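You operate a simulated robot arm through the tools that you are given. There is no shell and no other tool. Be economical: measure what you need, move in short steps, check, and stop when the job is done.

You run a simulated two-armed robot. Do the job below in one go: nothing can be reset, and whatever is moved stays where it is left.

## Task
Count the paste tins on the side bench top, then put as many of the sockets from the side bench top on the deck under the near table. Fetch the small carton from the side bench top and set it on the side bench shelf. Stack the 60 mm spacer puck from the side bench top on top of the 65 mm spacer puck. Put two of the spare bolts from the tall shelving third shelf from the top on the film pad there. Fetch the tool pad and set it on the top of the drawer cabinet. Put one of the steel blocks from the long bench top on the long bench shelf. Put the wood block from the middle table top on the deck under the far table. Fetch the spare foot from the middle table top and stand it on top of the blue navy pad. Take the station board and leave it on the deck under the far table. Take the black bolt on the middle table top and put it away on the parts stand top. The order is free. Set down upright: spare bolt, spare foot, station board, black bolt.

Only the result counts: the job must be done as asked and must still hold three seconds after the hand-in. Knocking over, shifting, dropping, spilling or breaking anything else fails it.

## Robot
Two 7-joint arms with fingered hands on one trunk, on a base that drives. Base frame: it is fixed to the floor where the robot stands at the start and does not move with it; the origin is under the middle of the robot, x ahead of it, y to its left, z up; the surface under the hand at the start is at about z = 900. Readings come in mm, degrees, newtons and seconds.
The left shoulder is at the start at [70, 142, 1239], the right one opposite. With the tool pointing down near the work surface each hand reaches from about 400 to 800 mm from the robot's upright axis, wherever it stands, measured 20 degrees to its own side. Places, roughly: black bolt (3x3x7 cm) [-2700, 7300, 1000]; deck under the far table [-2500, 10600, 400]; deck under the near table [-2400, 1900, 400]; film pad [750, 3000, 1000]; long bench shelf [300, 8800, 400]; navy pad (34x22x5 cm) [-2200, 6600, 1000]; parts stand top [-6300, 2000, 900]; paste tin [750, 1000, 1000]; side bench shelf [600, 600, 300]; small carton [750, 0, 1000]; socket [500, 750, 1000]; spacer puck [500, 1250, 1000]; spare bolt (3x3x6 cm) [600, 3000, 1000]; spare foot [-2000, 7000, 1000]; station board [-2500, 6250, 1000]; steel block [250, 8250, 1000]; tool pad (9x6x4 cm) [600, 5800, 1200]; top of the drawer cabinet [700, 10800, 1200]; wood block (12x6x5 cm) [-2100, 7100, 1000]. Payload 3.6 kg a hand.
The TCP of each hand is the grasp point between the finger pads, 25 mm short of the fingertips. In the tool frame z runs along the fingers and y along their closing line. The gripper opens to 88 mm. The gripper's body begins 29 mm behind the TCP. The gripper is a hand of 5 fingers: y runs from the thumb to the fingers, the wrist lies at [-13, -97, -162] in the tool frame, and closing takes about 1.5 s.
Orientation is that of the tool frame in the base frame, as [roll, pitch, yaw] about the fixed x, y, z axes, in that order (R = Rz(yaw) Ry(pitch) Rx(roll)). With the fingers straight down and the wrist toward the robot, the tool's x, y and z point along [0, 1, 0], [1, 0, 0] and [0, 0, -1] of the base frame.

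## Interface
- The arms move only by the tool servo_tool. It takes "left_plan", "right_plan" or both (then of equal length, played together; a hand with none holds still); each is a list of rows, each a list of 6 numbers: the shift along the base's x, y, z in cm, then the turn, a rotation vector about the base's x, y, z in rad. In form: [[tx, ty, tz, wx, wy, wz], ...]. A call has 1 to 10 rows; each row shifts and turns the commanded pose from where the row before left it. "left_hand" and "right_hand" are, for a hand that has rows, the gripper command, from -1 (shut) to 1 (fully open), values between in proportion, set as the call begins (left out, the last holds). A row lasts 0.2 s, in which the tool goes at most 50 mm and 8.6 degrees; a call with a longer step from one row to the next is refused whole, and so is a gripper value outside its range. Where a pose cannot be reached the arm comes as near as it can. A force on the tool above 40 N (or 10 N above the force at the start of the call, whichever is more), or a blocked arm, ends the call early, and 0.2 s more pass. Each finger travels about 72 mm/s and halts on what it meets, pressing with about 23 N; the grip force reading is that of the motor and also rises with nothing between the fingers. The clock runs only during rows and for 0.2 s after the last one: add rows that do not move to give the fingers time. It gives the time, the measured TCP pose, the force on the tool (base axes), the opening and the grip force at its end, in the units of the frame above (readings bear some noise), with the torque about the TCP (base axes, N m) and any sound that the robot's microphone picked up.
- Cameras (640 x 400 px; columns grow to the right, rows downward): "scene" is now at [129.2, 26.4, 1455.8]; the picture's right is [0.33, -0.94, 0.00], its down [-0.65, -0.23, -0.72] and it looks along [0.68, 0.24, -0.69] (base axes); focal length 254 px, centre (320, 200). "left" rides on the left gripper at [-59, -79, -105] in its tool frame; the picture's right is [-0.73, -0.32, 0.61], its down [0.62, -0.68, 0.38] and it looks along [0.29, 0.66, 0.70] (tool axes); focal length 234 px, centre (320, 200). "right" rides on the right gripper at [59, -79, -105] in its tool frame; the picture's right is [-0.73, 0.32, -0.61], its down [-0.62, -0.68, 0.38] and it looks along [-0.29, 0.66, 0.70] (tool axes); focal length 234 px, centre (320, 200). There is no depth. A picture from a camera that has moved, and an enlarged one, comes with that camera's place and axes in the base frame and with its lens.
- capture(camera): a new picture of that camera. The clock stands still meanwhile.
- move_column(by): slides the trunk up (or, below 0, down) by that many mm; the arms and the scene camera ride with it, the base frame stays. It gives what a move gives, with no picture.
- roll_base(legs): drives the robot by 1 to 6 legs, each [ahead, left, turn to the left] in mm, mm and degrees, along the robot's own axes; the way and the turn of a leg run together, so that a leg with both is an arc; at most 1500 mm and 180 degrees a leg. The arms and the cameras ride along, it lands a little off, and it stops where it bumps. It gives what a move gives.
- hand_shape(shape, hand): the hand has 5 fingers and takes this shape, open, in about a second: jaw (thumb against the fingers, like two jaws); tri (thumb and two fingers); tip (a fingertip pinch); poke (one finger out to press); point (the index stretched); flat (the hand flat); cup (the hand cupped); fist (a fist). The gripper value then closes the fingers along that shape, each until it touches; the sizes above hold for jaw. It gives what a move gives, with no picture.
- head_to(pan, tilt): turns the head with the scene camera to pan (to the left, within 86 degrees either way) and tilt (down, from -29 to 69), counted from straight ahead of the robot. It gives what a move gives.
- zoom(camera, box): a new picture of the part [left, top, right, bottom] of that camera's present view, enlarged. The clock stands still meanwhile.
- close_job(): hands the job in; it is judged then, once.

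Go step by step. Nothing tells you exact positions but the pictures and the camera data: compare them with the known pose of the tool, close in by small moves and look again before you grip or let go. The budget is 588 turns and 370 pictures, counting those below and the enlarged ones. Unless the task says otherwise, let go and move clear before handing in.

The tools are called after "Emit:" as a command line: name --argument value ..., lists and objects as JSON in quotes. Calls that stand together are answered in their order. servo_tool: Moves the arms, as the interface text tells. Its arguments: {"type":"object","properties":{"left_plan":{"type":"array"},"left_hand":{"type":"number"},"right_plan":{"type":"array"},"right_hand":{"type":"number"}},"required":[]} The other tools are called the same way: move_column (by) slides the trunk up or down; hand_shape (shape, hand) gives the hand a shape; roll_base (legs) drives the base; head_to (pan, tilt) turns the head that bears the scene camera; capture (camera) takes a picture; zoom (camera, box) takes an enlarged picture of a part of a camera's view; close_job () hands the job in.

At the start:

```text
clock: 0.0
left_position: [447.8, 349.9, 1246.0]
left_ee_rot: [-180.0, -0.1, 89.9]
left_force: [-0.3, 0.6, 0.4]
left_wrist_torque: [0.0, 0.01, 0.01]
left_finger_gap: 87.6
left_grasp_force: 0.1
left_shape: jaw
right_position: [561.5, -142.3, 1115.7]
right_ee_rot: [-179.9, -0.1, 89.9]
right_force: [0.0, -0.6, -0.5]
right_wrist_torque: [0.01, -0.01, 0.01]
right_finger_gap: 87.9
right_grasp_force: 0.0
right_shape: jaw
trunk travel left (down, up): [-775.0, 165.0]
robot x, y, heading: [1.2, 0.5, -0.1]
head pan, tilt: [19.4, 43.6]
```

scene: 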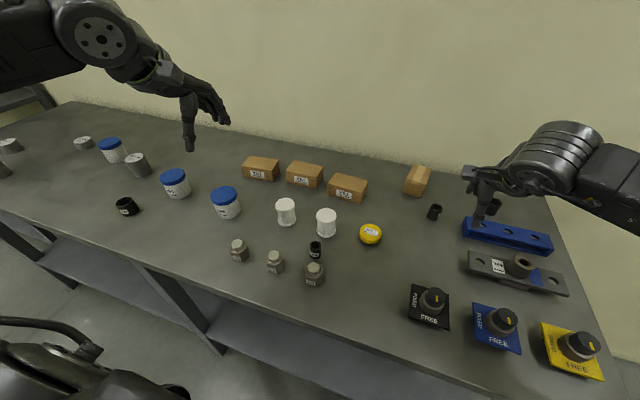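
right: 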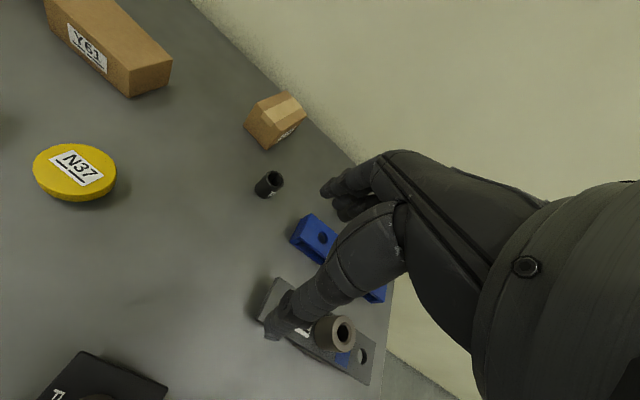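
left: 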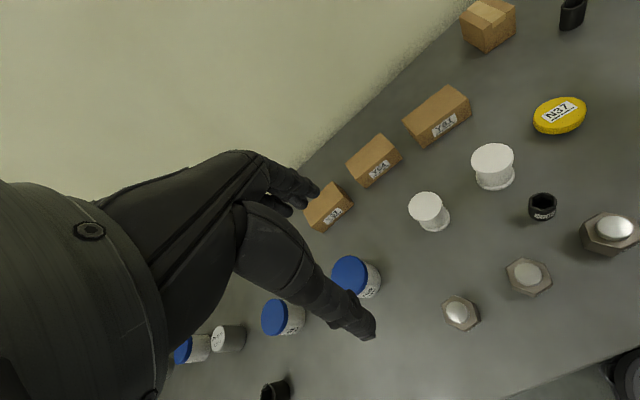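

I see the side bench with jars, cartons, nuts and black sockets. I'll look closer at both ends of the bench before I act.

Emit:
zoom --camera "scene" --box '[0, 100, 320, 300]'

Emit:
zoom --camera "scene" --box '[220, 130, 480, 292]'

Emit:
head_to --pan 70 --tilt 35

Emit:
capture --camera "scene"

```text
2.00 times, centred on (160, 200) of scene
camera zoom: at [129.2, 26.4, 1455.8], right [0.33, -0.94, 0.0], down [-0.65, -0.23, -0.72], along [0.68, 0.24, -0.69], focal length 508 px, centre (640, 200)
```

zoom: 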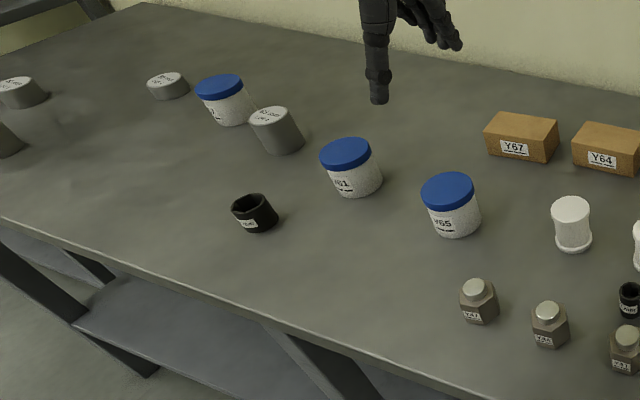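

```text
2.46 times, centred on (350, 211) of scene
camera zoom: at [129.2, 26.4, 1455.8], right [0.33, -0.94, 0.0], down [-0.65, -0.23, -0.72], along [0.68, 0.24, -0.69], focal length 625 px, centre (246, 173)
```

zoom: 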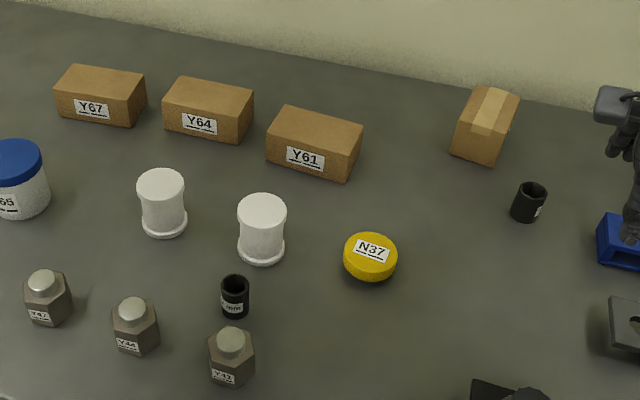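

```text
clock: 1.2
left_position: [448.6, 349.3, 1245.9]
left_ee_rot: [-179.9, 0.0, 90.0]
left_force: [-0.1, -0.4, -0.1]
left_wrist_torque: [0.01, 0.03, -0.04]
left_finger_gap: 87.7
left_grasp_force: 0.1
left_shape: jaw
right_position: [562.4, -140.0, 1115.3]
right_ee_rot: [180.0, -0.1, 90.0]
right_force: [0.2, -0.1, -0.2]
right_wrist_torque: [-0.04, 0.01, 0.01]
right_finger_gap: 87.8
right_grasp_force: 0.0
right_shape: jaw
trunk travel left (down, up): [-775.0, 165.0]
robot x, y, heading: [0.0, -1.2, 0.1]
head pan, tilt: [70.0, 35.0]
```

```text
364 pictures are left
camera scene: at [81.6, 81.7, 1468.6], right [0.94, -0.34, 0.0], down [-0.2, -0.54, -0.82], along [0.28, 0.77, -0.57], focal length 254 px, centre (320, 200)
```

scene: 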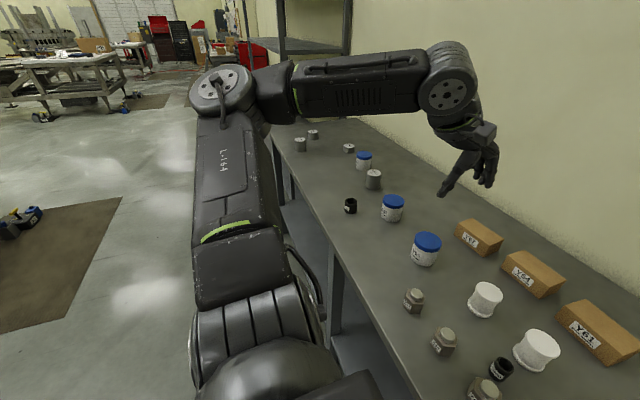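

The blue-lidded tins number three so far, and there are black sockets and grey pucks further left. I'll drive left along the bench and read the labels.

Emit:
roll_base --legs '[[0, 900, 0]]'

Emit:
head_to --pan 15 --tilt 45

Emit:
capture --camera "scene"

Emit:
capture --camera "left"

Emit:
capture --camera "right"

```text
clock: 6.0
left_position: [434.0, 1282.8, 1245.8]
left_ee_rot: [-180.0, -0.2, 91.0]
left_force: [0.7, -0.7, 0.0]
left_wrist_torque: [-0.01, 0.02, 0.0]
left_finger_gap: 87.6
left_grasp_force: 0.2
left_shape: jaw
right_position: [555.9, 794.3, 1115.8]
right_ee_rot: [-179.9, 0.0, 91.0]
right_force: [0.1, -0.3, -0.7]
right_wrist_torque: [-0.01, 0.01, -0.02]
right_finger_gap: 87.9
right_grasp_force: 0.1
right_shape: jaw
trunk travel left (down, up): [-775.0, 165.0]
robot x, y, heading: [-9.1, 927.2, 1.2]
head pan, tilt: [70.0, 35.0]
```

```text
clock: 7.3
left_position: [433.6, 1283.3, 1247.0]
left_ee_rot: [-180.0, 0.0, 91.1]
left_force: [0.1, 0.3, -0.6]
left_wrist_torque: [0.01, 0.0, 0.0]
left_finger_gap: 87.9
left_grasp_force: 0.0
left_shape: jaw
right_position: [555.9, 795.0, 1116.4]
right_ee_rot: [-179.9, 0.0, 91.0]
right_force: [1.3, 1.0, 0.5]
right_wrist_torque: [-0.03, -0.01, 0.01]
right_finger_gap: 88.0
right_grasp_force: 0.0
right_shape: jaw
trunk travel left (down, up): [-775.0, 165.0]
robot x, y, heading: [-5.2, 926.9, 1.0]
head pan, tilt: [15.0, 45.0]
```

```text
363 pictures are left
camera scene: at [121.6, 948.6, 1453.8], right [0.28, -0.96, 0.0], down [-0.68, -0.2, -0.71], along [0.68, 0.2, -0.71], focal length 254 px, centre (320, 200)
```

scene: 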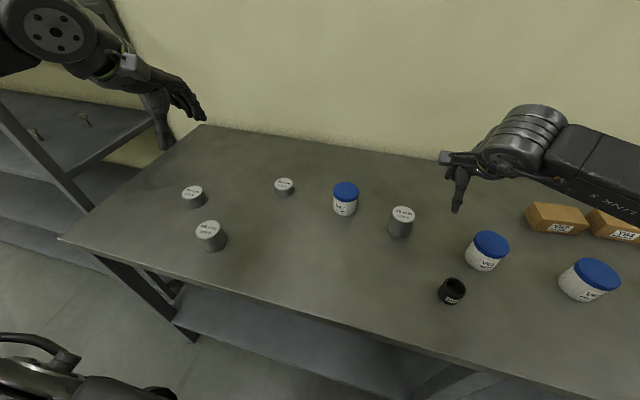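

```text
362 pictures are left
camera left: at [353.0, 1224.7, 1351.6], right [-0.31, -0.73, -0.61], down [-0.69, 0.61, -0.38], along [0.65, 0.3, -0.7], focal length 234 px, centre (320, 200)
```

left: 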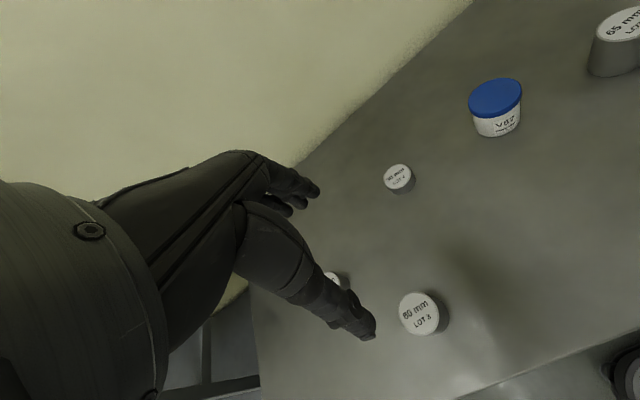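

```text
361 pictures are left
camera right: at [477.2, 852.3, 1221.0], right [0.34, -0.72, 0.61], down [-0.67, -0.64, -0.38], along [0.66, -0.28, -0.7], focal length 234 px, centre (320, 200)
```

right: 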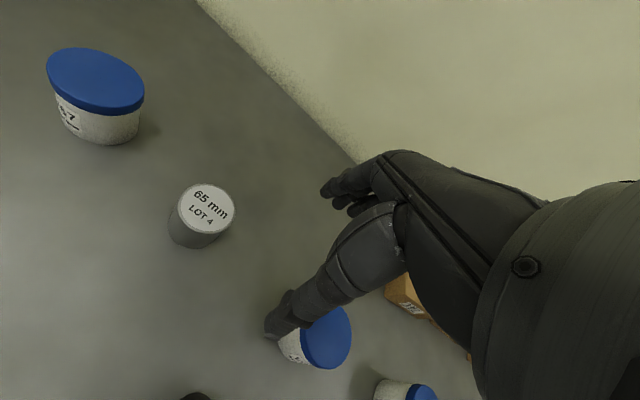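

The 65 mm puck is clear; I zoom to read the others, the jars and the socket.

Emit:
zoom --camera "scene" --box '[170, 160, 310, 260]'

Emit:
zoom --camera "scene" --box '[320, 170, 480, 310]'

Emit:
zoom --camera "scene" --box '[430, 190, 640, 320]'

```text
4.00 times, centred on (240, 210) of scene
camera zoom: at [121.6, 948.6, 1453.8], right [0.28, -0.96, 0.0], down [-0.68, -0.2, -0.71], along [0.68, 0.2, -0.71], focal length 1015 px, centre (640, 160)
```

zoom: 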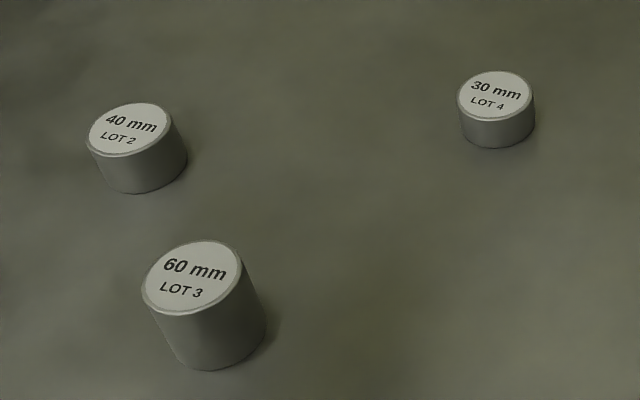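

```text
2.86 times, centred on (400, 240) of scene
camera zoom: at [121.6, 948.6, 1453.8], right [0.28, -0.96, 0.0], down [-0.68, -0.2, -0.71], along [0.68, 0.2, -0.71], focal length 725 px, centre (91, 86)
```

zoom: 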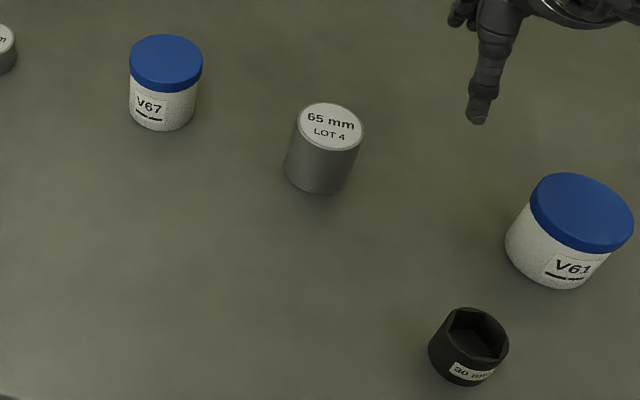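

```text
3.05 times, centred on (535, 255) of scene
camera zoom: at [121.6, 948.6, 1453.8], right [0.28, -0.96, 0.0], down [-0.68, -0.2, -0.71], along [0.68, 0.2, -0.71], focal length 774 px, centre (-335, 32)
```

zoom: 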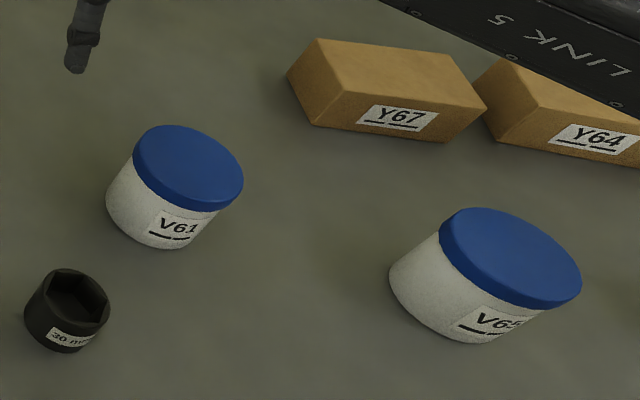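

Counted: three paste tins (V61, V65, V67), and the 60 mm puck stands near (420, 1323) with the 65 mm puck near (600, 860). I'll bring the left hand above the 60 mm puck.

Emit:
servo_tool --left_plan '[[-0.7, 2, -3, 0, 0, 0], [-0.7, 2, -4, 0, 0, 0], [0, 0, -4, 0, 0, 0], [0, 0, -4, 0, 0, 0], [0, 0, 0, 0, 0, 0]]' --left_hand 1

Emit:
capture --camera "left"

Emit:
capture --camera "scene"

```text
clock: 8.5
left_position: [419.6, 1323.3, 1093.9]
left_ee_rot: [180.0, 0.0, 91.0]
left_force: [0.0, 0.2, -0.5]
left_wrist_torque: [-0.02, 0.06, -0.01]
left_finger_gap: 87.7
left_grasp_force: 0.1
left_shape: jaw
right_position: [556.5, 794.7, 1116.7]
right_ee_rot: [-180.0, 0.1, 91.0]
right_force: [-0.1, 0.5, -0.6]
right_wrist_torque: [0.0, 0.01, 0.01]
right_finger_gap: 87.8
right_grasp_force: 0.0
right_shape: jaw
trunk travel left (down, up): [-775.0, 165.0]
robot x, y, heading: [-7.9, 923.1, 0.9]
head pan, tilt: [15.0, 45.0]
```

```text
357 pictures are left
camera left: at [340.0, 1265.4, 1200.4], right [-0.31, -0.73, -0.61], down [-0.69, 0.61, -0.38], along [0.65, 0.3, -0.7], focal length 234 px, centre (320, 200)
```

left: 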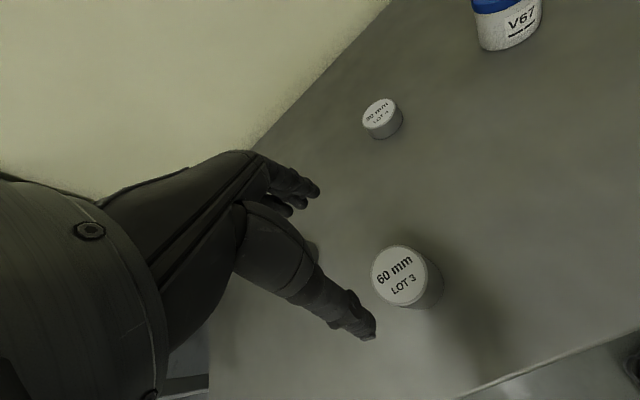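

```text
356 pictures are left
camera scene: at [121.0, 948.6, 1453.8], right [0.28, -0.96, 0.0], down [-0.68, -0.19, -0.71], along [0.68, 0.19, -0.71], focal length 254 px, centre (320, 200)
```

scene: 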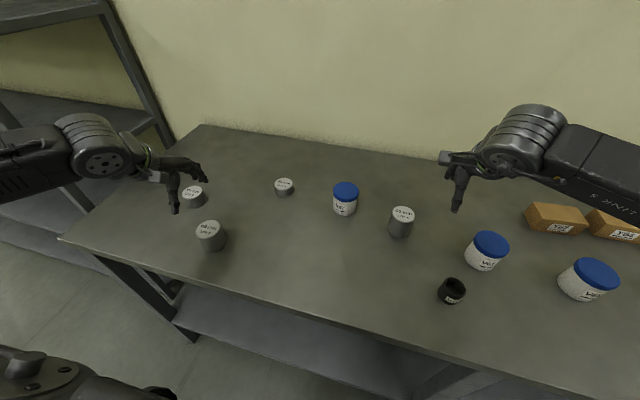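

The puck top centre reads about (413, 1318). I'll descend to just above its top and check.

Emit:
servo_tool --left_plan '[[-0.5, -0.5, -4, 0, 0, 0], [0, 0, -4, 0, 0, 0], [0, 0, -2, 0, 0, 0], [0, 0, 0, 0, 0, 0]]'

Emit:
capture --camera "left"

Emit:
zoom --camera "scene" --box '[130, 150, 290, 270]'

```text
clock: 9.5
left_position: [417.4, 1318.4, 995.8]
left_ee_rot: [-179.9, 0.1, 91.0]
left_force: [-0.4, 0.5, 0.2]
left_wrist_torque: [0.0, 0.01, 0.01]
left_finger_gap: 87.5
left_grasp_force: 0.0
left_shape: jaw
right_position: [557.5, 794.8, 1115.4]
right_ee_rot: [-180.0, -0.1, 91.0]
right_force: [0.2, 0.4, 0.1]
right_wrist_torque: [0.01, 0.03, 0.04]
right_finger_gap: 87.6
right_grasp_force: 0.1
right_shape: jaw
trunk travel left (down, up): [-775.0, 165.0]
robot x, y, heading: [-10.0, 923.9, 0.9]
head pan, tilt: [15.0, 45.0]
```

```text
355 pictures are left
camera left: at [336.5, 1259.7, 1102.7], right [-0.31, -0.73, -0.61], down [-0.69, 0.61, -0.38], along [0.65, 0.3, -0.7], focal length 234 px, centre (320, 200)
```

left: 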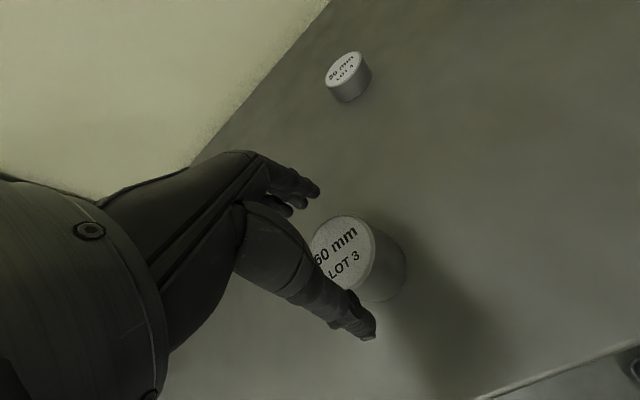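

```text
3.33 times, centred on (210, 210) of scene
camera zoom: at [121.5, 948.5, 1453.8], right [0.28, -0.96, 0.0], down [-0.68, -0.19, -0.71], along [0.68, 0.19, -0.71], focal length 846 px, centre (687, 167)
```

zoom: 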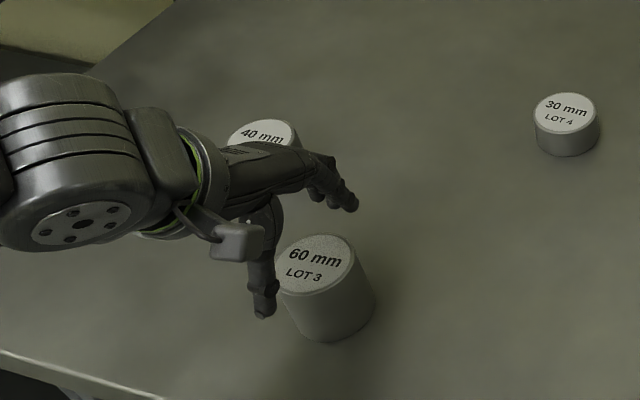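

The hand is centred on the puck to within a few millimetres. I go down and close.

Emit:
servo_tool --left_plan '[[0, 0.2, -3, 0, 0, 0], [0, 0, -2.5, 0, 0, 0], [0, 0, -0.5, 0, 0, 0], [0, 0, 0, 0, 0, 0]]'

Emit:
zoom --camera "scene" --box '[130, 150, 290, 270]'

```text
clock: 10.5
left_position: [416.5, 1319.8, 936.0]
left_ee_rot: [179.9, 0.0, 91.0]
left_force: [4.5, -1.4, 5.5]
left_wrist_torque: [0.01, -0.07, -0.01]
left_finger_gap: 87.7
left_grasp_force: 0.1
left_shape: jaw
right_position: [556.4, 793.6, 1115.4]
right_ee_rot: [180.0, 0.0, 91.1]
right_force: [-0.8, -0.2, 0.4]
right_wrist_torque: [-0.01, -0.01, 0.0]
right_finger_gap: 87.8
right_grasp_force: 0.1
right_shape: jaw
trunk travel left (down, up): [-775.0, 165.0]
robot x, y, heading: [-8.6, 927.6, 0.9]
head pan, tilt: [15.0, 45.0]
```

```text
3.33 times, centred on (210, 210) of scene
camera zoom: at [121.8, 947.7, 1453.8], right [0.28, -0.96, 0.0], down [-0.68, -0.19, -0.71], along [0.68, 0.2, -0.71], focal length 846 px, centre (687, 167)
```

zoom: 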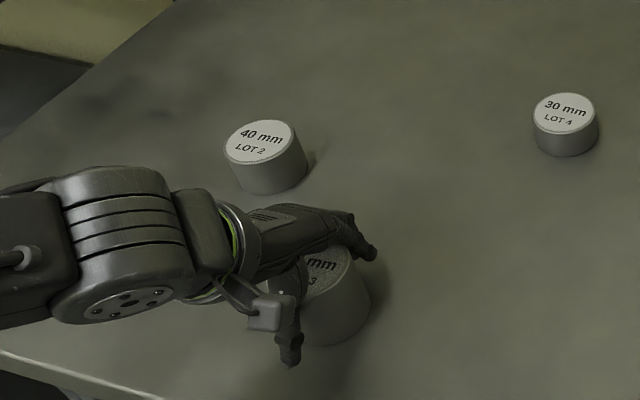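

A slight contact, hand in place; now close the fingers.

Emit:
servo_tool --left_plan '[[0, 0, 0, 0, 0, 0], [0, 0, 0, 0, 0, 0], [0, 0, 0, 0, 0, 0], [0, 0, 0, 0, 0, 0], [0, 0, 0, 0, 0, 0], [0, 0, 0, 0, 0, 0], [0, 0, 0, 0, 0, 0], [0, 0, 0, 0, 0, 0]]' --left_hand -1

Emit:
servo_tool --left_plan '[[0, 0, 2, 0, 0, 0], [0, 0, 4, 0, 0, 0], [0, 0, 4, 0, 0, 0], [0, 0, 4, 0, 0, 0], [0, 0, 0, 0, 0, 0]]'

Emit:
capture --camera "left"

Emit:
capture --camera "scene"

```text
clock: 12.3
left_position: [413.3, 1320.1, 936.7]
left_ee_rot: [-180.0, -0.2, 91.0]
left_force: [2.1, -0.7, 8.7]
left_wrist_torque: [0.06, 0.29, 0.05]
left_finger_gap: 58.3
left_grasp_force: 23.1
left_shape: jaw
right_position: [556.7, 793.0, 1116.2]
right_ee_rot: [-180.0, -0.1, 91.0]
right_force: [0.8, 0.5, -0.8]
right_wrist_torque: [-0.01, 0.01, 0.0]
right_finger_gap: 87.7
right_grasp_force: 0.0
right_shape: jaw
trunk travel left (down, up): [-775.0, 165.0]
robot x, y, heading: [-7.2, 927.9, 1.1]
head pan, tilt: [15.0, 45.0]
```

```text
clock: 13.5
left_position: [413.9, 1323.4, 1076.7]
left_ee_rot: [180.0, 0.0, 91.0]
left_force: [-0.2, 0.5, -4.3]
left_wrist_torque: [0.0, 0.0, 0.01]
left_finger_gap: 58.4
left_grasp_force: 23.0
left_shape: jaw
right_position: [556.6, 795.9, 1116.9]
right_ee_rot: [180.0, 0.0, 91.0]
right_force: [-0.6, 1.3, 0.2]
right_wrist_torque: [0.04, 0.01, -0.01]
right_finger_gap: 87.6
right_grasp_force: 0.1
right_shape: jaw
trunk travel left (down, up): [-775.0, 165.0]
robot x, y, heading: [-6.9, 924.2, 1.0]
head pan, tilt: [15.0, 45.0]
```

```text
352 pictures are left
camera left: at [334.8, 1264.2, 1182.4], right [-0.31, -0.73, -0.61], down [-0.69, 0.61, -0.38], along [0.65, 0.3, -0.7], focal length 234 px, centre (320, 200)
```

left: 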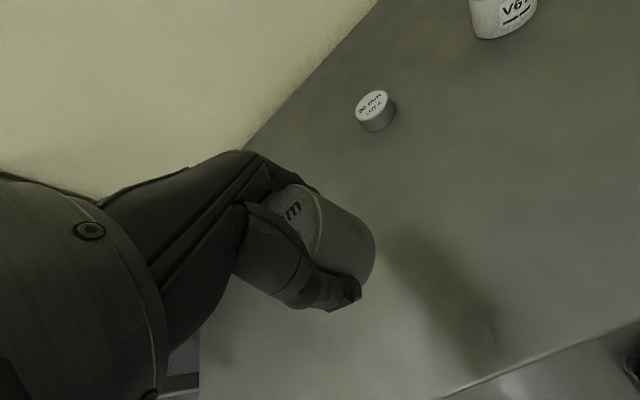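

```text
351 pictures are left
camera scene: at [122.3, 949.1, 1453.7], right [0.28, -0.96, 0.0], down [-0.68, -0.2, -0.71], along [0.68, 0.19, -0.71], focal length 254 px, centre (320, 200)
```

scene: 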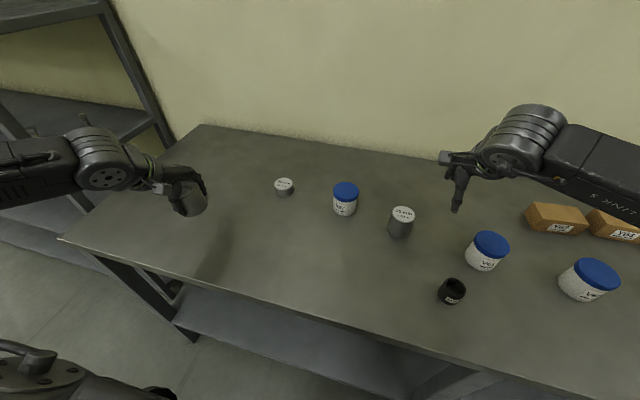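

The puck is held upright; the 65 mm puck top is at about (598, 865). I'll shift the base right so the left arm can reach it comfortably, lifting a bit first.

Emit:
roll_base --legs '[[0, -280, -1]]'

Emit:
head_to --pan 20 --tilt 42

Emit:
zoom --camera "scene" --box '[200, 100, 440, 250]'

Emit:
capture --camera "right"

Emit:
capture --camera "left"

```text
clock: 15.4
left_position: [424.6, 1036.6, 1076.4]
left_ee_rot: [179.9, 0.2, 89.9]
left_force: [-0.2, -0.2, -4.5]
left_wrist_torque: [-0.06, 0.02, -0.01]
left_finger_gap: 58.5
left_grasp_force: 23.0
left_shape: jaw
right_position: [557.1, 506.8, 1115.9]
right_ee_rot: [-180.0, 0.1, 89.9]
right_force: [0.2, 1.0, -0.5]
right_wrist_torque: [0.02, 0.01, 0.0]
right_finger_gap: 87.8
right_grasp_force: 0.0
right_shape: jaw
trunk travel left (down, up): [-775.0, 165.0]
robot x, y, heading: [-6.1, 648.9, 0.1]
head pan, tilt: [15.0, 45.0]
```

```text
clock: 16.1
left_position: [425.6, 1035.7, 1076.5]
left_ee_rot: [-179.9, -0.1, 89.8]
left_force: [0.5, -0.4, -4.4]
left_wrist_torque: [-0.03, 0.04, 0.01]
left_finger_gap: 58.3
left_grasp_force: 23.4
left_shape: jaw
right_position: [556.6, 506.0, 1115.6]
right_ee_rot: [-180.0, 0.0, 89.9]
right_force: [-0.4, 0.1, -0.1]
right_wrist_torque: [-0.02, 0.02, 0.01]
right_finger_gap: 87.5
right_grasp_force: 0.0
right_shape: jaw
trunk travel left (down, up): [-775.0, 165.0]
robot x, y, heading: [-3.5, 646.4, -0.0]
head pan, tilt: [20.0, 42.0]
```

```text
2.67 times, centred on (320, 175) of scene
camera zoom: at [124.8, 675.1, 1458.0], right [0.34, -0.94, 0.0], down [-0.63, -0.23, -0.74], along [0.7, 0.25, -0.67], focal length 677 px, centre (320, 267)
```

zoom: 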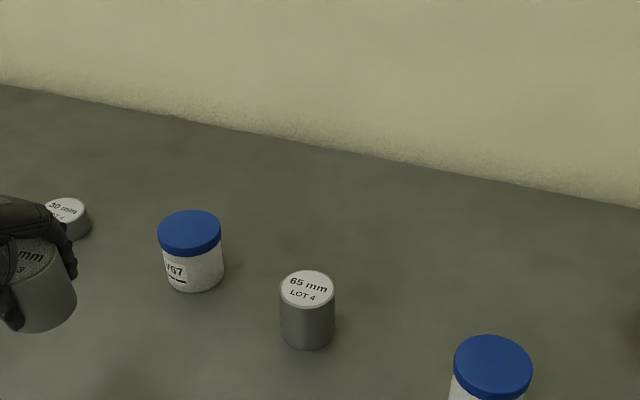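

```text
349 pictures are left
camera right: at [478.4, 564.8, 1220.8], right [0.32, -0.73, 0.61], down [-0.68, -0.62, -0.38], along [0.66, -0.29, -0.7], focal length 234 px, centre (320, 200)
```

right: 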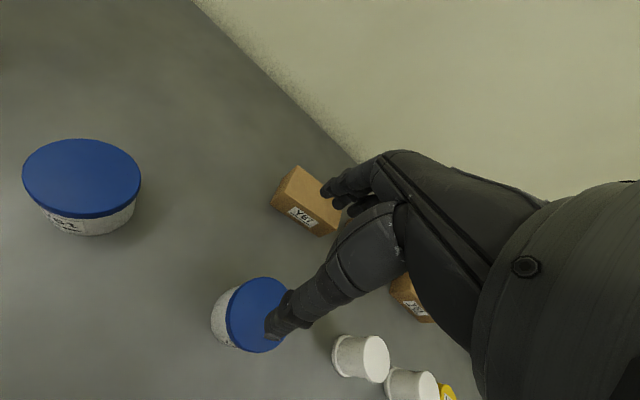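

```text
348 pictures are left
camera left: at [343.1, 978.8, 1182.1], right [-0.32, -0.73, -0.61], down [-0.68, 0.62, -0.38], along [0.66, 0.29, -0.7], focal length 234 px, centre (320, 200)
```

left: 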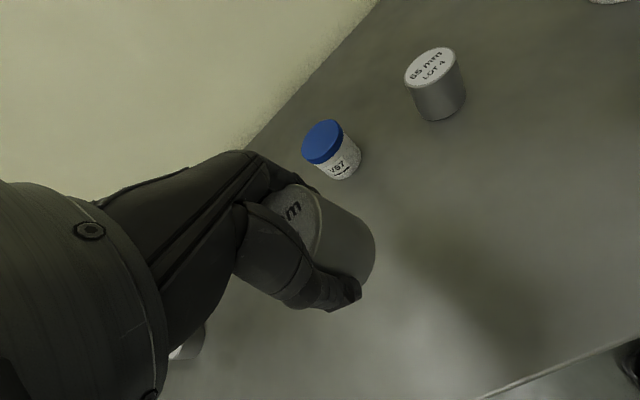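

65 mm puck at about (600, 863). I move the held puck above it at safe height.

Emit:
servo_tool --left_plan '[[0, -3, 1, 0, 0, 0], [2, -4, 0, 0, 0, 0], [3, -3.5, 0, 0, 0, 0], [3.5, -3.3, 0, 0, 0, 0], [4, -2, 0, 0, 0, 0], [3, -1.5, 0, 0, 0, 0], [2, 0, 0, 0, 0, 0], [0, 0, 0, 0, 0, 0]]'

Emit:
capture --camera "left"

Emit:
zoom --camera "scene" --box '[240, 100, 400, 200]'

```text
clock: 17.9
left_position: [600.0, 861.8, 1085.1]
left_ee_rot: [-180.0, 0.0, 90.0]
left_force: [0.9, 0.5, -5.3]
left_wrist_torque: [-0.06, -0.01, -0.01]
left_finger_gap: 58.2
left_grasp_force: 23.3
left_shape: jaw
right_position: [558.2, 506.2, 1114.9]
right_ee_rot: [-180.0, 0.1, 89.9]
right_force: [-0.1, -0.1, 0.4]
right_wrist_torque: [-0.02, 0.02, -0.01]
right_finger_gap: 88.0
right_grasp_force: 0.0
right_shape: jaw
trunk travel left (down, up): [-775.0, 165.0]
robot x, y, heading: [-5.0, 650.8, -0.1]
head pan, tilt: [20.0, 42.0]
```

```text
347 pictures are left
camera left: at [518.9, 805.5, 1191.6], right [-0.32, -0.73, -0.61], down [-0.68, 0.62, -0.38], along [0.66, 0.29, -0.7], focal length 234 px, centre (320, 200)
```

left: 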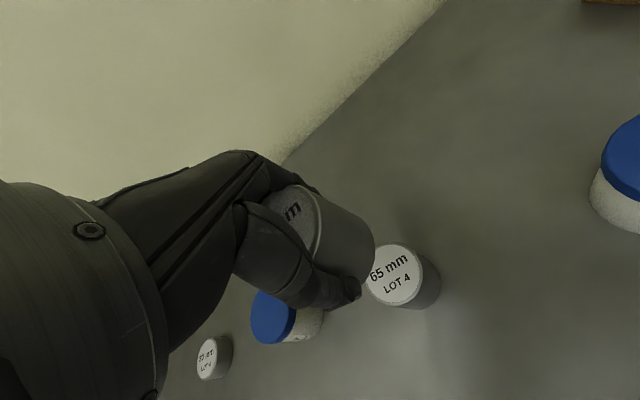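

```text
4.00 times, centred on (320, 150) of scene
camera zoom: at [125.1, 675.5, 1458.0], right [0.34, -0.94, 0.0], down [-0.63, -0.23, -0.74], along [0.7, 0.25, -0.67], focal length 1015 px, centre (320, 400)
```

zoom: 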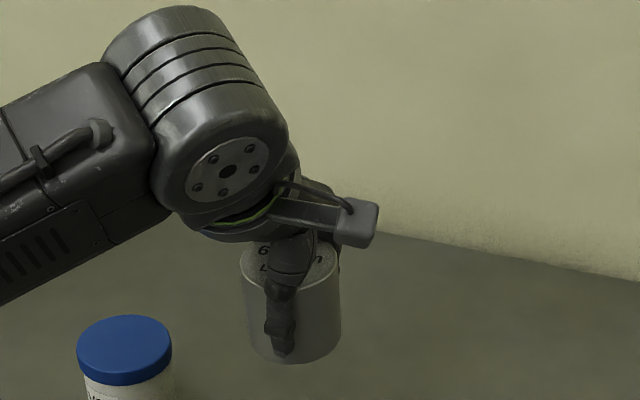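

Alignment is within a few mm; I lower to just above the stack and compare edges.

Emit:
servo_tool --left_plan '[[-0.1, 0, -4, 0, 0, 0], [0, 0, -3, 0, 0, 0], [0, 0, 0, 0, 0, 0]]'

Emit:
capture --camera "left"

Emit:
zoom --camera "scene" --box '[260, 140, 380, 220]'

```text
clock: 18.7
left_position: [598.7, 862.9, 1016.6]
left_ee_rot: [180.0, -0.1, 89.9]
left_force: [0.5, 0.2, -4.6]
left_wrist_torque: [-0.04, 0.02, 0.0]
left_finger_gap: 57.9
left_grasp_force: 23.2
left_shape: jaw
right_position: [556.8, 506.1, 1116.5]
right_ee_rot: [179.9, 0.1, 90.0]
right_force: [1.6, 0.6, -0.8]
right_wrist_torque: [0.01, -0.01, -0.02]
right_finger_gap: 87.7
right_grasp_force: 0.0
right_shape: jaw
trunk travel left (down, up): [-775.0, 165.0]
robot x, y, heading: [-6.4, 649.5, -0.1]
head pan, tilt: [20.0, 42.0]
```

```text
345 pictures are left
camera left: at [517.5, 805.7, 1122.0], right [-0.32, -0.73, -0.61], down [-0.68, 0.62, -0.38], along [0.66, 0.29, -0.7], focal length 234 px, centre (320, 200)
```

left: 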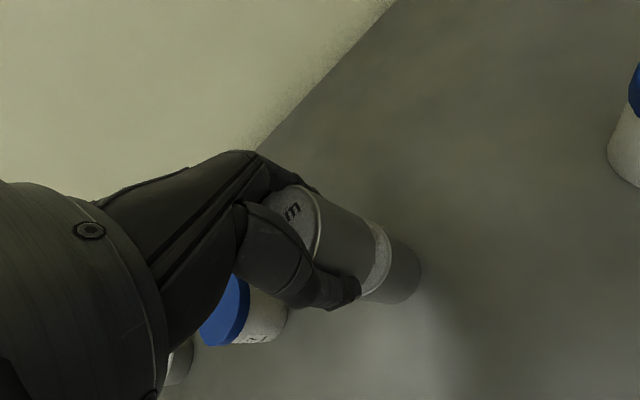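

```text
5.00 times, centred on (320, 180) of scene
camera zoom: at [124.8, 674.7, 1458.0], right [0.34, -0.94, 0.0], down [-0.63, -0.23, -0.74], along [0.7, 0.25, -0.67], focal length 1269 px, centre (320, 300)
```

zoom: 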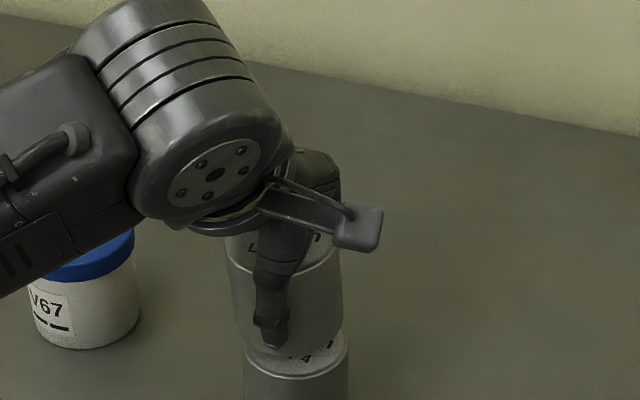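

Nicely aligned, with about a 2 mm offset to the right to fix. I lower to contact.

Emit:
servo_tool --left_plan '[[0, -0.2, -0.7, 0, 0, 0], [0, 0, -0.4, 0, 0, 0], [0, 0, -0.3, 0, 0, 0], [0, 0, 0, 0, 0, 0]]'

Emit:
zoom --camera "scene" --box '[260, 140, 380, 220]'

```text
clock: 19.7
left_position: [597.4, 859.3, 1003.0]
left_ee_rot: [179.9, 0.0, 89.9]
left_force: [1.2, -0.7, 4.9]
left_wrist_torque: [0.1, 0.19, 0.02]
left_finger_gap: 58.2
left_grasp_force: 23.0
left_shape: jaw
right_position: [556.9, 503.7, 1116.2]
right_ee_rot: [-179.9, 0.0, 89.9]
right_force: [0.8, 0.7, 0.0]
right_wrist_torque: [0.02, -0.02, 0.0]
right_finger_gap: 87.9
right_grasp_force: 0.0
right_shape: jaw
trunk travel left (down, up): [-775.0, 165.0]
robot x, y, heading: [-3.6, 649.6, -0.0]
head pan, tilt: [20.0, 42.0]
```

```text
5.00 times, centred on (320, 180) of scene
camera zoom: at [124.1, 674.3, 1458.2], right [0.34, -0.94, 0.0], down [-0.63, -0.23, -0.74], along [0.7, 0.25, -0.67], focal length 1269 px, centre (320, 300)
```

zoom: 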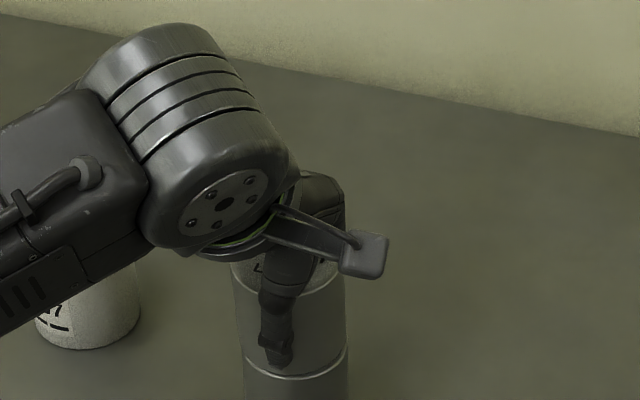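

Contact is made and the stack is aligned. Release and rise straight up.

Emit:
servo_tool --left_plan '[[0, 0, 0, 0, 0, 0], [0, 0, 0, 0, 0, 0], [0, 0, 0, 0, 0, 0], [0, 0, 0, 0, 0, 0], [0, 0, 0, 0, 0, 0]]' --left_hand 1

Emit:
servo_tool --left_plan '[[0, 0, 2, 0, 0, 0], [0, 0, 3, 0, 0, 0], [0, 0, 4, 0, 0, 0], [0, 0, 4, 0, 0, 0], [-3, 2, 3, 0, 0, 0], [-4, 2, 2, 0, 0, 0]]'

Emit:
capture --camera "scene"

```text
clock: 20.9
left_position: [596.8, 859.0, 1002.8]
left_ee_rot: [-180.0, -0.1, 89.9]
left_force: [0.5, -0.7, 1.0]
left_wrist_torque: [0.02, 0.04, 0.04]
left_finger_gap: 87.8
left_grasp_force: 0.0
left_shape: jaw
right_position: [557.4, 506.0, 1116.8]
right_ee_rot: [179.9, 0.0, 89.9]
right_force: [-1.4, 1.1, 0.0]
right_wrist_torque: [0.03, 0.01, 0.02]
right_finger_gap: 87.8
right_grasp_force: 0.1
right_shape: jaw
trunk travel left (down, up): [-775.0, 165.0]
robot x, y, heading: [-9.7, 647.4, 0.0]
head pan, tilt: [20.0, 42.0]
```

```text
clock: 22.3
left_position: [528.5, 898.3, 1181.8]
left_ee_rot: [179.9, 0.1, 89.9]
left_force: [0.6, 0.9, 0.5]
left_wrist_torque: [0.02, 0.02, 0.0]
left_finger_gap: 87.8
left_grasp_force: 0.0
left_shape: jaw
right_position: [554.2, 507.0, 1117.5]
right_ee_rot: [179.9, 0.0, 89.9]
right_force: [-1.0, -1.1, 0.6]
right_wrist_torque: [-0.03, 0.0, -0.04]
right_finger_gap: 87.6
right_grasp_force: 0.0
right_shape: jaw
trunk travel left (down, up): [-775.0, 165.0]
robot x, y, heading: [-7.0, 643.5, -0.0]
head pan, tilt: [20.0, 42.0]
```

```text
342 pictures are left
camera scene: at [121.4, 675.8, 1458.3], right [0.34, -0.94, 0.0], down [-0.63, -0.23, -0.74], along [0.7, 0.25, -0.67], focal length 254 px, centre (320, 200)
```

scene: 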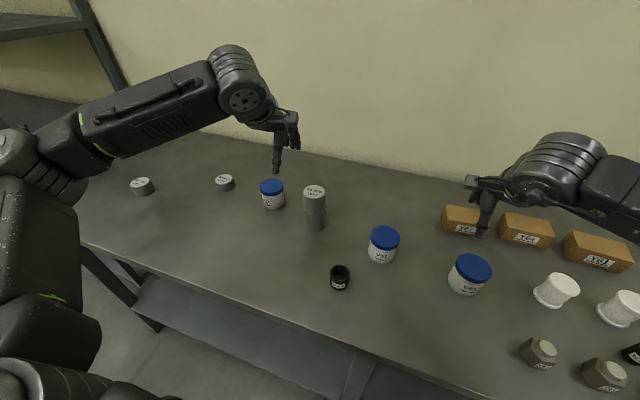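

The stack stands. Next the 30 mm socket near (435, 745): I bring the left hand above it.

Emit:
servo_tool --left_plan '[[-3, -3.5, 0, 0, 0, 0], [-3, -4, 0, 0, 0, 0], [-3, -4, 0, 0, 0, 0], [0, -3.5, -3, 0, 0, 0], [0, 0, -4, 0, 0, 0], [0, 0, -4, 0, 0, 0], [0, 0, 0, 0, 0, 0]]'

Emit:
capture --camera "left"

Emit:
zoom --camera "scene" --box '[260, 200, 420, 320]'

```text
clock: 23.9
left_position: [437.3, 748.8, 1072.8]
left_ee_rot: [-180.0, 0.0, 89.9]
left_force: [0.3, -0.5, -0.4]
left_wrist_torque: [0.03, 0.0, 0.03]
left_finger_gap: 87.8
left_grasp_force: 0.0
left_shape: jaw
right_position: [556.7, 504.6, 1114.7]
right_ee_rot: [-179.9, 0.1, 89.9]
right_force: [-0.4, -0.3, 0.3]
right_wrist_torque: [0.01, -0.01, 0.0]
right_finger_gap: 87.7
right_grasp_force: 0.1
right_shape: jaw
trunk travel left (down, up): [-775.0, 165.0]
robot x, y, heading: [-9.1, 649.7, -0.5]
head pan, tilt: [20.0, 42.0]
```

```text
341 pictures are left
camera left: at [355.7, 692.3, 1178.0], right [-0.32, -0.73, -0.61], down [-0.68, 0.62, -0.38], along [0.66, 0.29, -0.7], focal length 234 px, centre (320, 200)
```

left: 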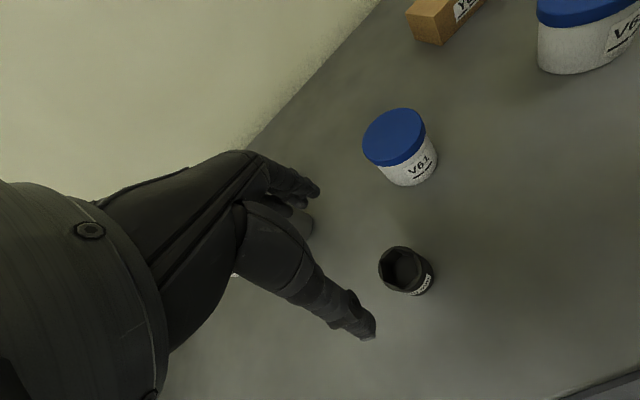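

```text
3.33 times, centred on (340, 260) of scene
camera zoom: at [124.2, 673.8, 1458.1], right [0.34, -0.94, 0.0], down [-0.63, -0.23, -0.74], along [0.7, 0.25, -0.67], focal length 846 px, centre (253, 0)
```

zoom: 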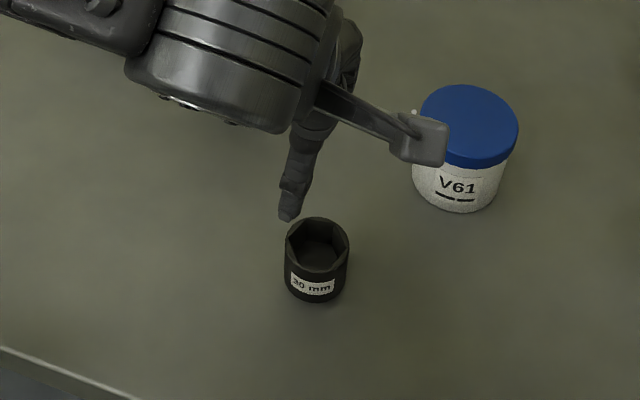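

Socket centre about (440, 741), 43 mm wide. I descend over it.

Emit:
servo_tool --left_plan '[[0.3, -0.7, -3, 0, 0, 0], [0, 0, -4, 0, 0, 0], [0, 0, -2, 0, 0, 0], [0, 0, 0, 0, 0, 0]]'

Emit:
capture --camera "left"

```text
clock: 24.9
left_position: [439.7, 744.0, 982.5]
left_ee_rot: [-180.0, 0.1, 89.8]
left_force: [-0.8, 0.2, -0.4]
left_wrist_torque: [0.0, 0.01, 0.03]
left_finger_gap: 87.9
left_grasp_force: 0.1
left_shape: jaw
right_position: [556.2, 505.5, 1115.9]
right_ee_rot: [180.0, 0.0, 89.9]
right_force: [-0.6, -1.0, -0.7]
right_wrist_torque: [-0.01, 0.02, 0.02]
right_finger_gap: 87.7
right_grasp_force: 0.1
right_shape: jaw
trunk travel left (down, up): [-775.0, 165.0]
robot x, y, heading: [-8.5, 648.1, -0.1]
head pan, tilt: [20.0, 42.0]
```

```text
339 pictures are left
camera left: at [358.3, 687.3, 1087.7], right [-0.32, -0.73, -0.61], down [-0.68, 0.62, -0.38], along [0.66, 0.29, -0.7], focal length 234 px, centre (320, 200)
```

left: 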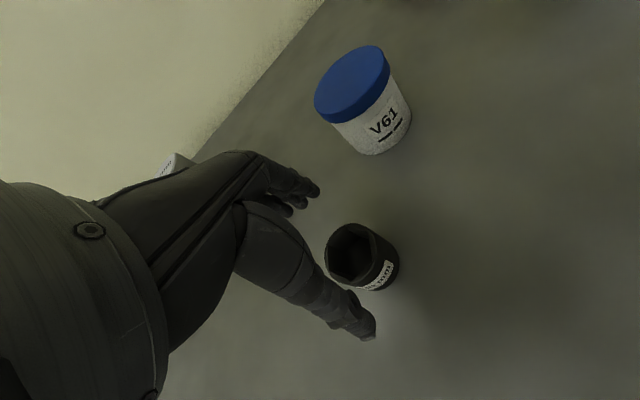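

Centred. Down and close.

Emit:
servo_tool --left_plan '[[0, 0, -3, 0, 0, 0], [0, 0, -2, 0, 0, 0], [0, 0, 0, 0, 0, 0]]'

Emit:
servo_tool --left_plan '[[0, 0, 0, 0, 0, 0], [0, 0, 0, 0, 0, 0], [0, 0, 0, 0, 0, 0], [0, 0, 0, 0, 0, 0], [0, 0, 0, 0, 0, 0], [0, 0, 0, 0, 0, 0], [0, 0, 0, 0, 0, 0], [0, 0, 0, 0, 0, 0]]' --left_hand -1

Emit:
servo_tool --left_plan '[[0, 0, 2, 0, 0, 0], [0, 0, 4, 0, 0, 0], [0, 0, 4, 0, 0, 0], [0, 0, 4, 0, 0, 0], [0, 0, 4, 0, 0, 0], [0, 0, 4, 0, 0, 0]]'

Emit:
capture --camera "left"

```text
clock: 25.7
left_position: [439.0, 742.7, 932.2]
left_ee_rot: [-179.9, 0.0, 90.0]
left_force: [0.6, 0.5, 0.2]
left_wrist_torque: [-0.02, 0.02, 0.06]
left_finger_gap: 87.8
left_grasp_force: 0.1
left_shape: jaw
right_position: [555.7, 504.6, 1116.6]
right_ee_rot: [180.0, 0.0, 89.9]
right_force: [0.1, 0.1, -0.2]
right_wrist_torque: [0.0, 0.02, 0.0]
right_finger_gap: 87.7
right_grasp_force: 0.1
right_shape: jaw
trunk travel left (down, up): [-775.0, 165.0]
robot x, y, heading: [-3.3, 647.4, 0.1]
head pan, tilt: [20.0, 42.0]
```

```text
clock: 27.5
left_position: [438.5, 743.0, 932.5]
left_ee_rot: [-180.0, 0.0, 90.0]
left_force: [-0.7, 0.5, -0.6]
left_wrist_torque: [0.02, -0.01, 0.0]
left_finger_gap: 36.8
left_grasp_force: 23.1
left_shape: jaw
right_position: [556.2, 504.9, 1115.8]
right_ee_rot: [-180.0, 0.0, 89.7]
right_force: [0.3, -0.5, 1.1]
right_wrist_torque: [0.02, 0.01, 0.0]
right_finger_gap: 87.5
right_grasp_force: 0.1
right_shape: jaw
trunk travel left (down, up): [-775.0, 165.0]
robot x, y, heading: [-3.5, 647.4, -0.2]
head pan, tilt: [20.0, 42.0]
```

```text
clock: 28.9
left_position: [439.3, 743.7, 1152.7]
left_ee_rot: [180.0, 0.0, 89.9]
left_force: [0.1, 0.5, -1.5]
left_wrist_torque: [0.02, -0.02, -0.02]
left_finger_gap: 36.8
left_grasp_force: 23.1
left_shape: jaw
right_position: [556.0, 504.1, 1116.5]
right_ee_rot: [-179.9, 0.0, 89.8]
right_force: [-0.8, 0.4, -0.7]
right_wrist_torque: [-0.02, 0.01, -0.03]
right_finger_gap: 87.8
right_grasp_force: 0.1
right_shape: jaw
trunk travel left (down, up): [-775.0, 165.0]
robot x, y, heading: [-3.1, 643.8, -0.5]
head pan, tilt: [20.0, 42.0]
```

```text
338 pictures are left
camera left: at [358.5, 686.7, 1258.6], right [-0.32, -0.73, -0.61], down [-0.68, 0.62, -0.38], along [0.66, 0.29, -0.7], focal length 234 px, centre (320, 200)
```

left: 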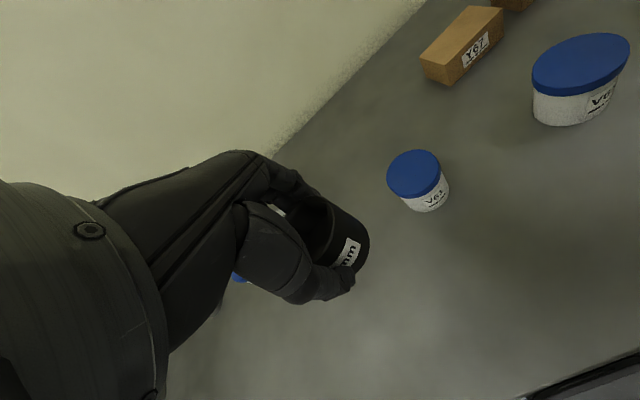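

The first socket is held. I'll drive right so the right hand can reach the second black piece near (489, 166) and read its label.

Emit:
roll_base --legs '[[0, -310, 0]]'

Emit:
head_to --pan -10 --tilt 48

Emit:
capture --camera "scene"

Emit:
capture --camera "right"

```text
clock: 31.0
left_position: [442.0, 439.5, 1150.2]
left_ee_rot: [-179.9, 0.1, 90.3]
left_force: [0.2, -0.1, -2.3]
left_wrist_torque: [0.02, 0.01, 0.02]
left_finger_gap: 36.7
left_grasp_force: 23.2
left_shape: jaw
right_position: [558.4, 200.8, 1116.3]
right_ee_rot: [180.0, 0.1, 90.1]
right_force: [0.8, 0.8, -0.6]
right_wrist_torque: [-0.01, 0.0, 0.02]
right_finger_gap: 87.9
right_grasp_force: 0.0
right_shape: jaw
trunk travel left (down, up): [-775.0, 165.0]
robot x, y, heading: [-7.3, 340.0, 0.2]
head pan, tilt: [20.0, 42.0]
```

```text
clock: 31.9
left_position: [440.5, 438.5, 1153.4]
left_ee_rot: [-180.0, 0.0, 90.2]
left_force: [0.4, -0.1, -1.6]
left_wrist_torque: [-0.04, -0.02, 0.02]
left_finger_gap: 36.6
left_grasp_force: 22.7
left_shape: jaw
right_position: [558.6, 199.6, 1116.3]
right_ee_rot: [-180.0, 0.0, 90.3]
right_force: [0.5, 0.2, 1.1]
right_wrist_torque: [-0.01, 0.01, -0.01]
right_finger_gap: 87.8
right_grasp_force: 0.1
right_shape: jaw
trunk travel left (down, up): [-775.0, 165.0]
robot x, y, heading: [-7.6, 340.4, 0.3]
head pan, tilt: [-10.0, 48.0]
```

```text
337 pictures are left
camera scene: at [123.9, 324.8, 1449.6], right [-0.17, -0.99, 0.0], down [-0.73, 0.13, -0.67], along [0.66, -0.11, -0.74], focal length 254 px, centre (320, 200)
```

scene: 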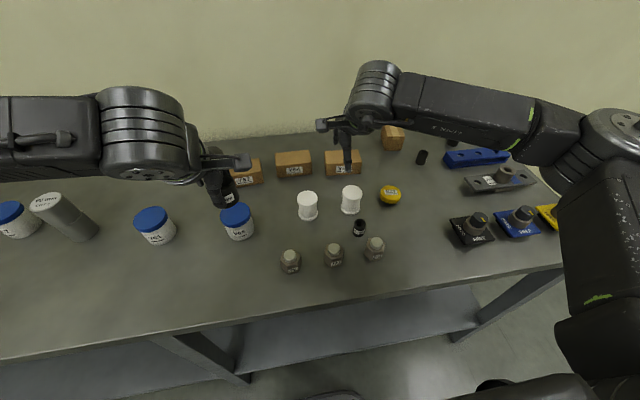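

```text
336 pictures are left
camera right: at [478.8, 258.4, 1220.9], right [0.33, -0.72, 0.61], down [-0.68, -0.63, -0.38], along [0.66, -0.29, -0.7], focal length 234 px, centre (320, 200)
```

right: 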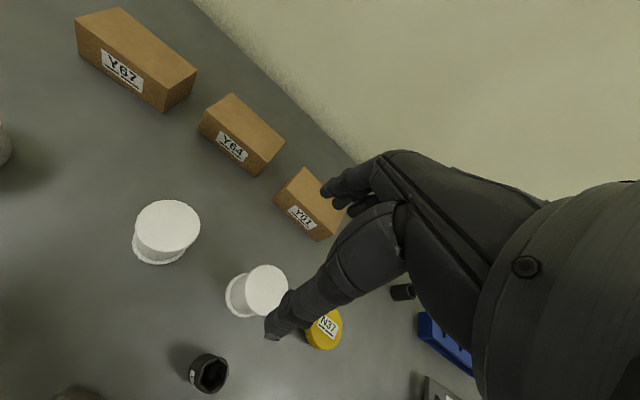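

Emit:
zoom --camera "scene" --box '[340, 100, 580, 250]'

Emit:
zoom --camera "scene" --box '[330, 180, 430, 270]'

```text
2.67 times, centred on (460, 175) of scene
camera zoom: at [123.9, 324.8, 1449.6], right [-0.17, -0.99, 0.0], down [-0.73, 0.13, -0.67], along [0.66, -0.11, -0.74], focal length 677 px, centre (-53, 267)
```

zoom: 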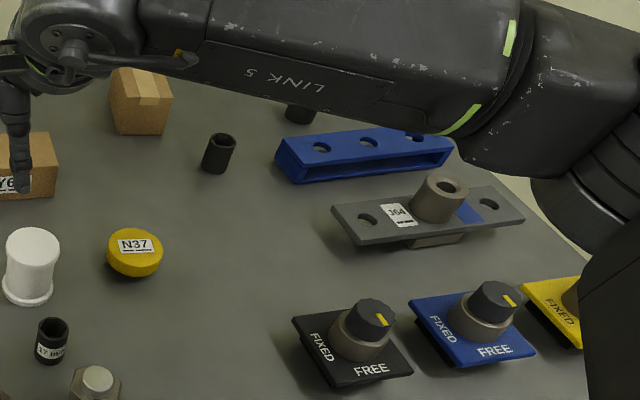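

```text
4.44 times, centred on (380, 225) of scene
camera zoom: at [123.9, 324.8, 1449.6], right [-0.17, -0.99, 0.0], down [-0.73, 0.13, -0.67], along [0.66, -0.11, -0.74], focal length 1128 px, centre (53, 89)
```

zoom: 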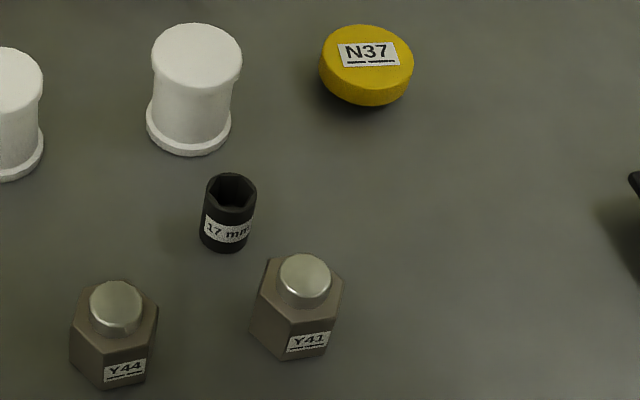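

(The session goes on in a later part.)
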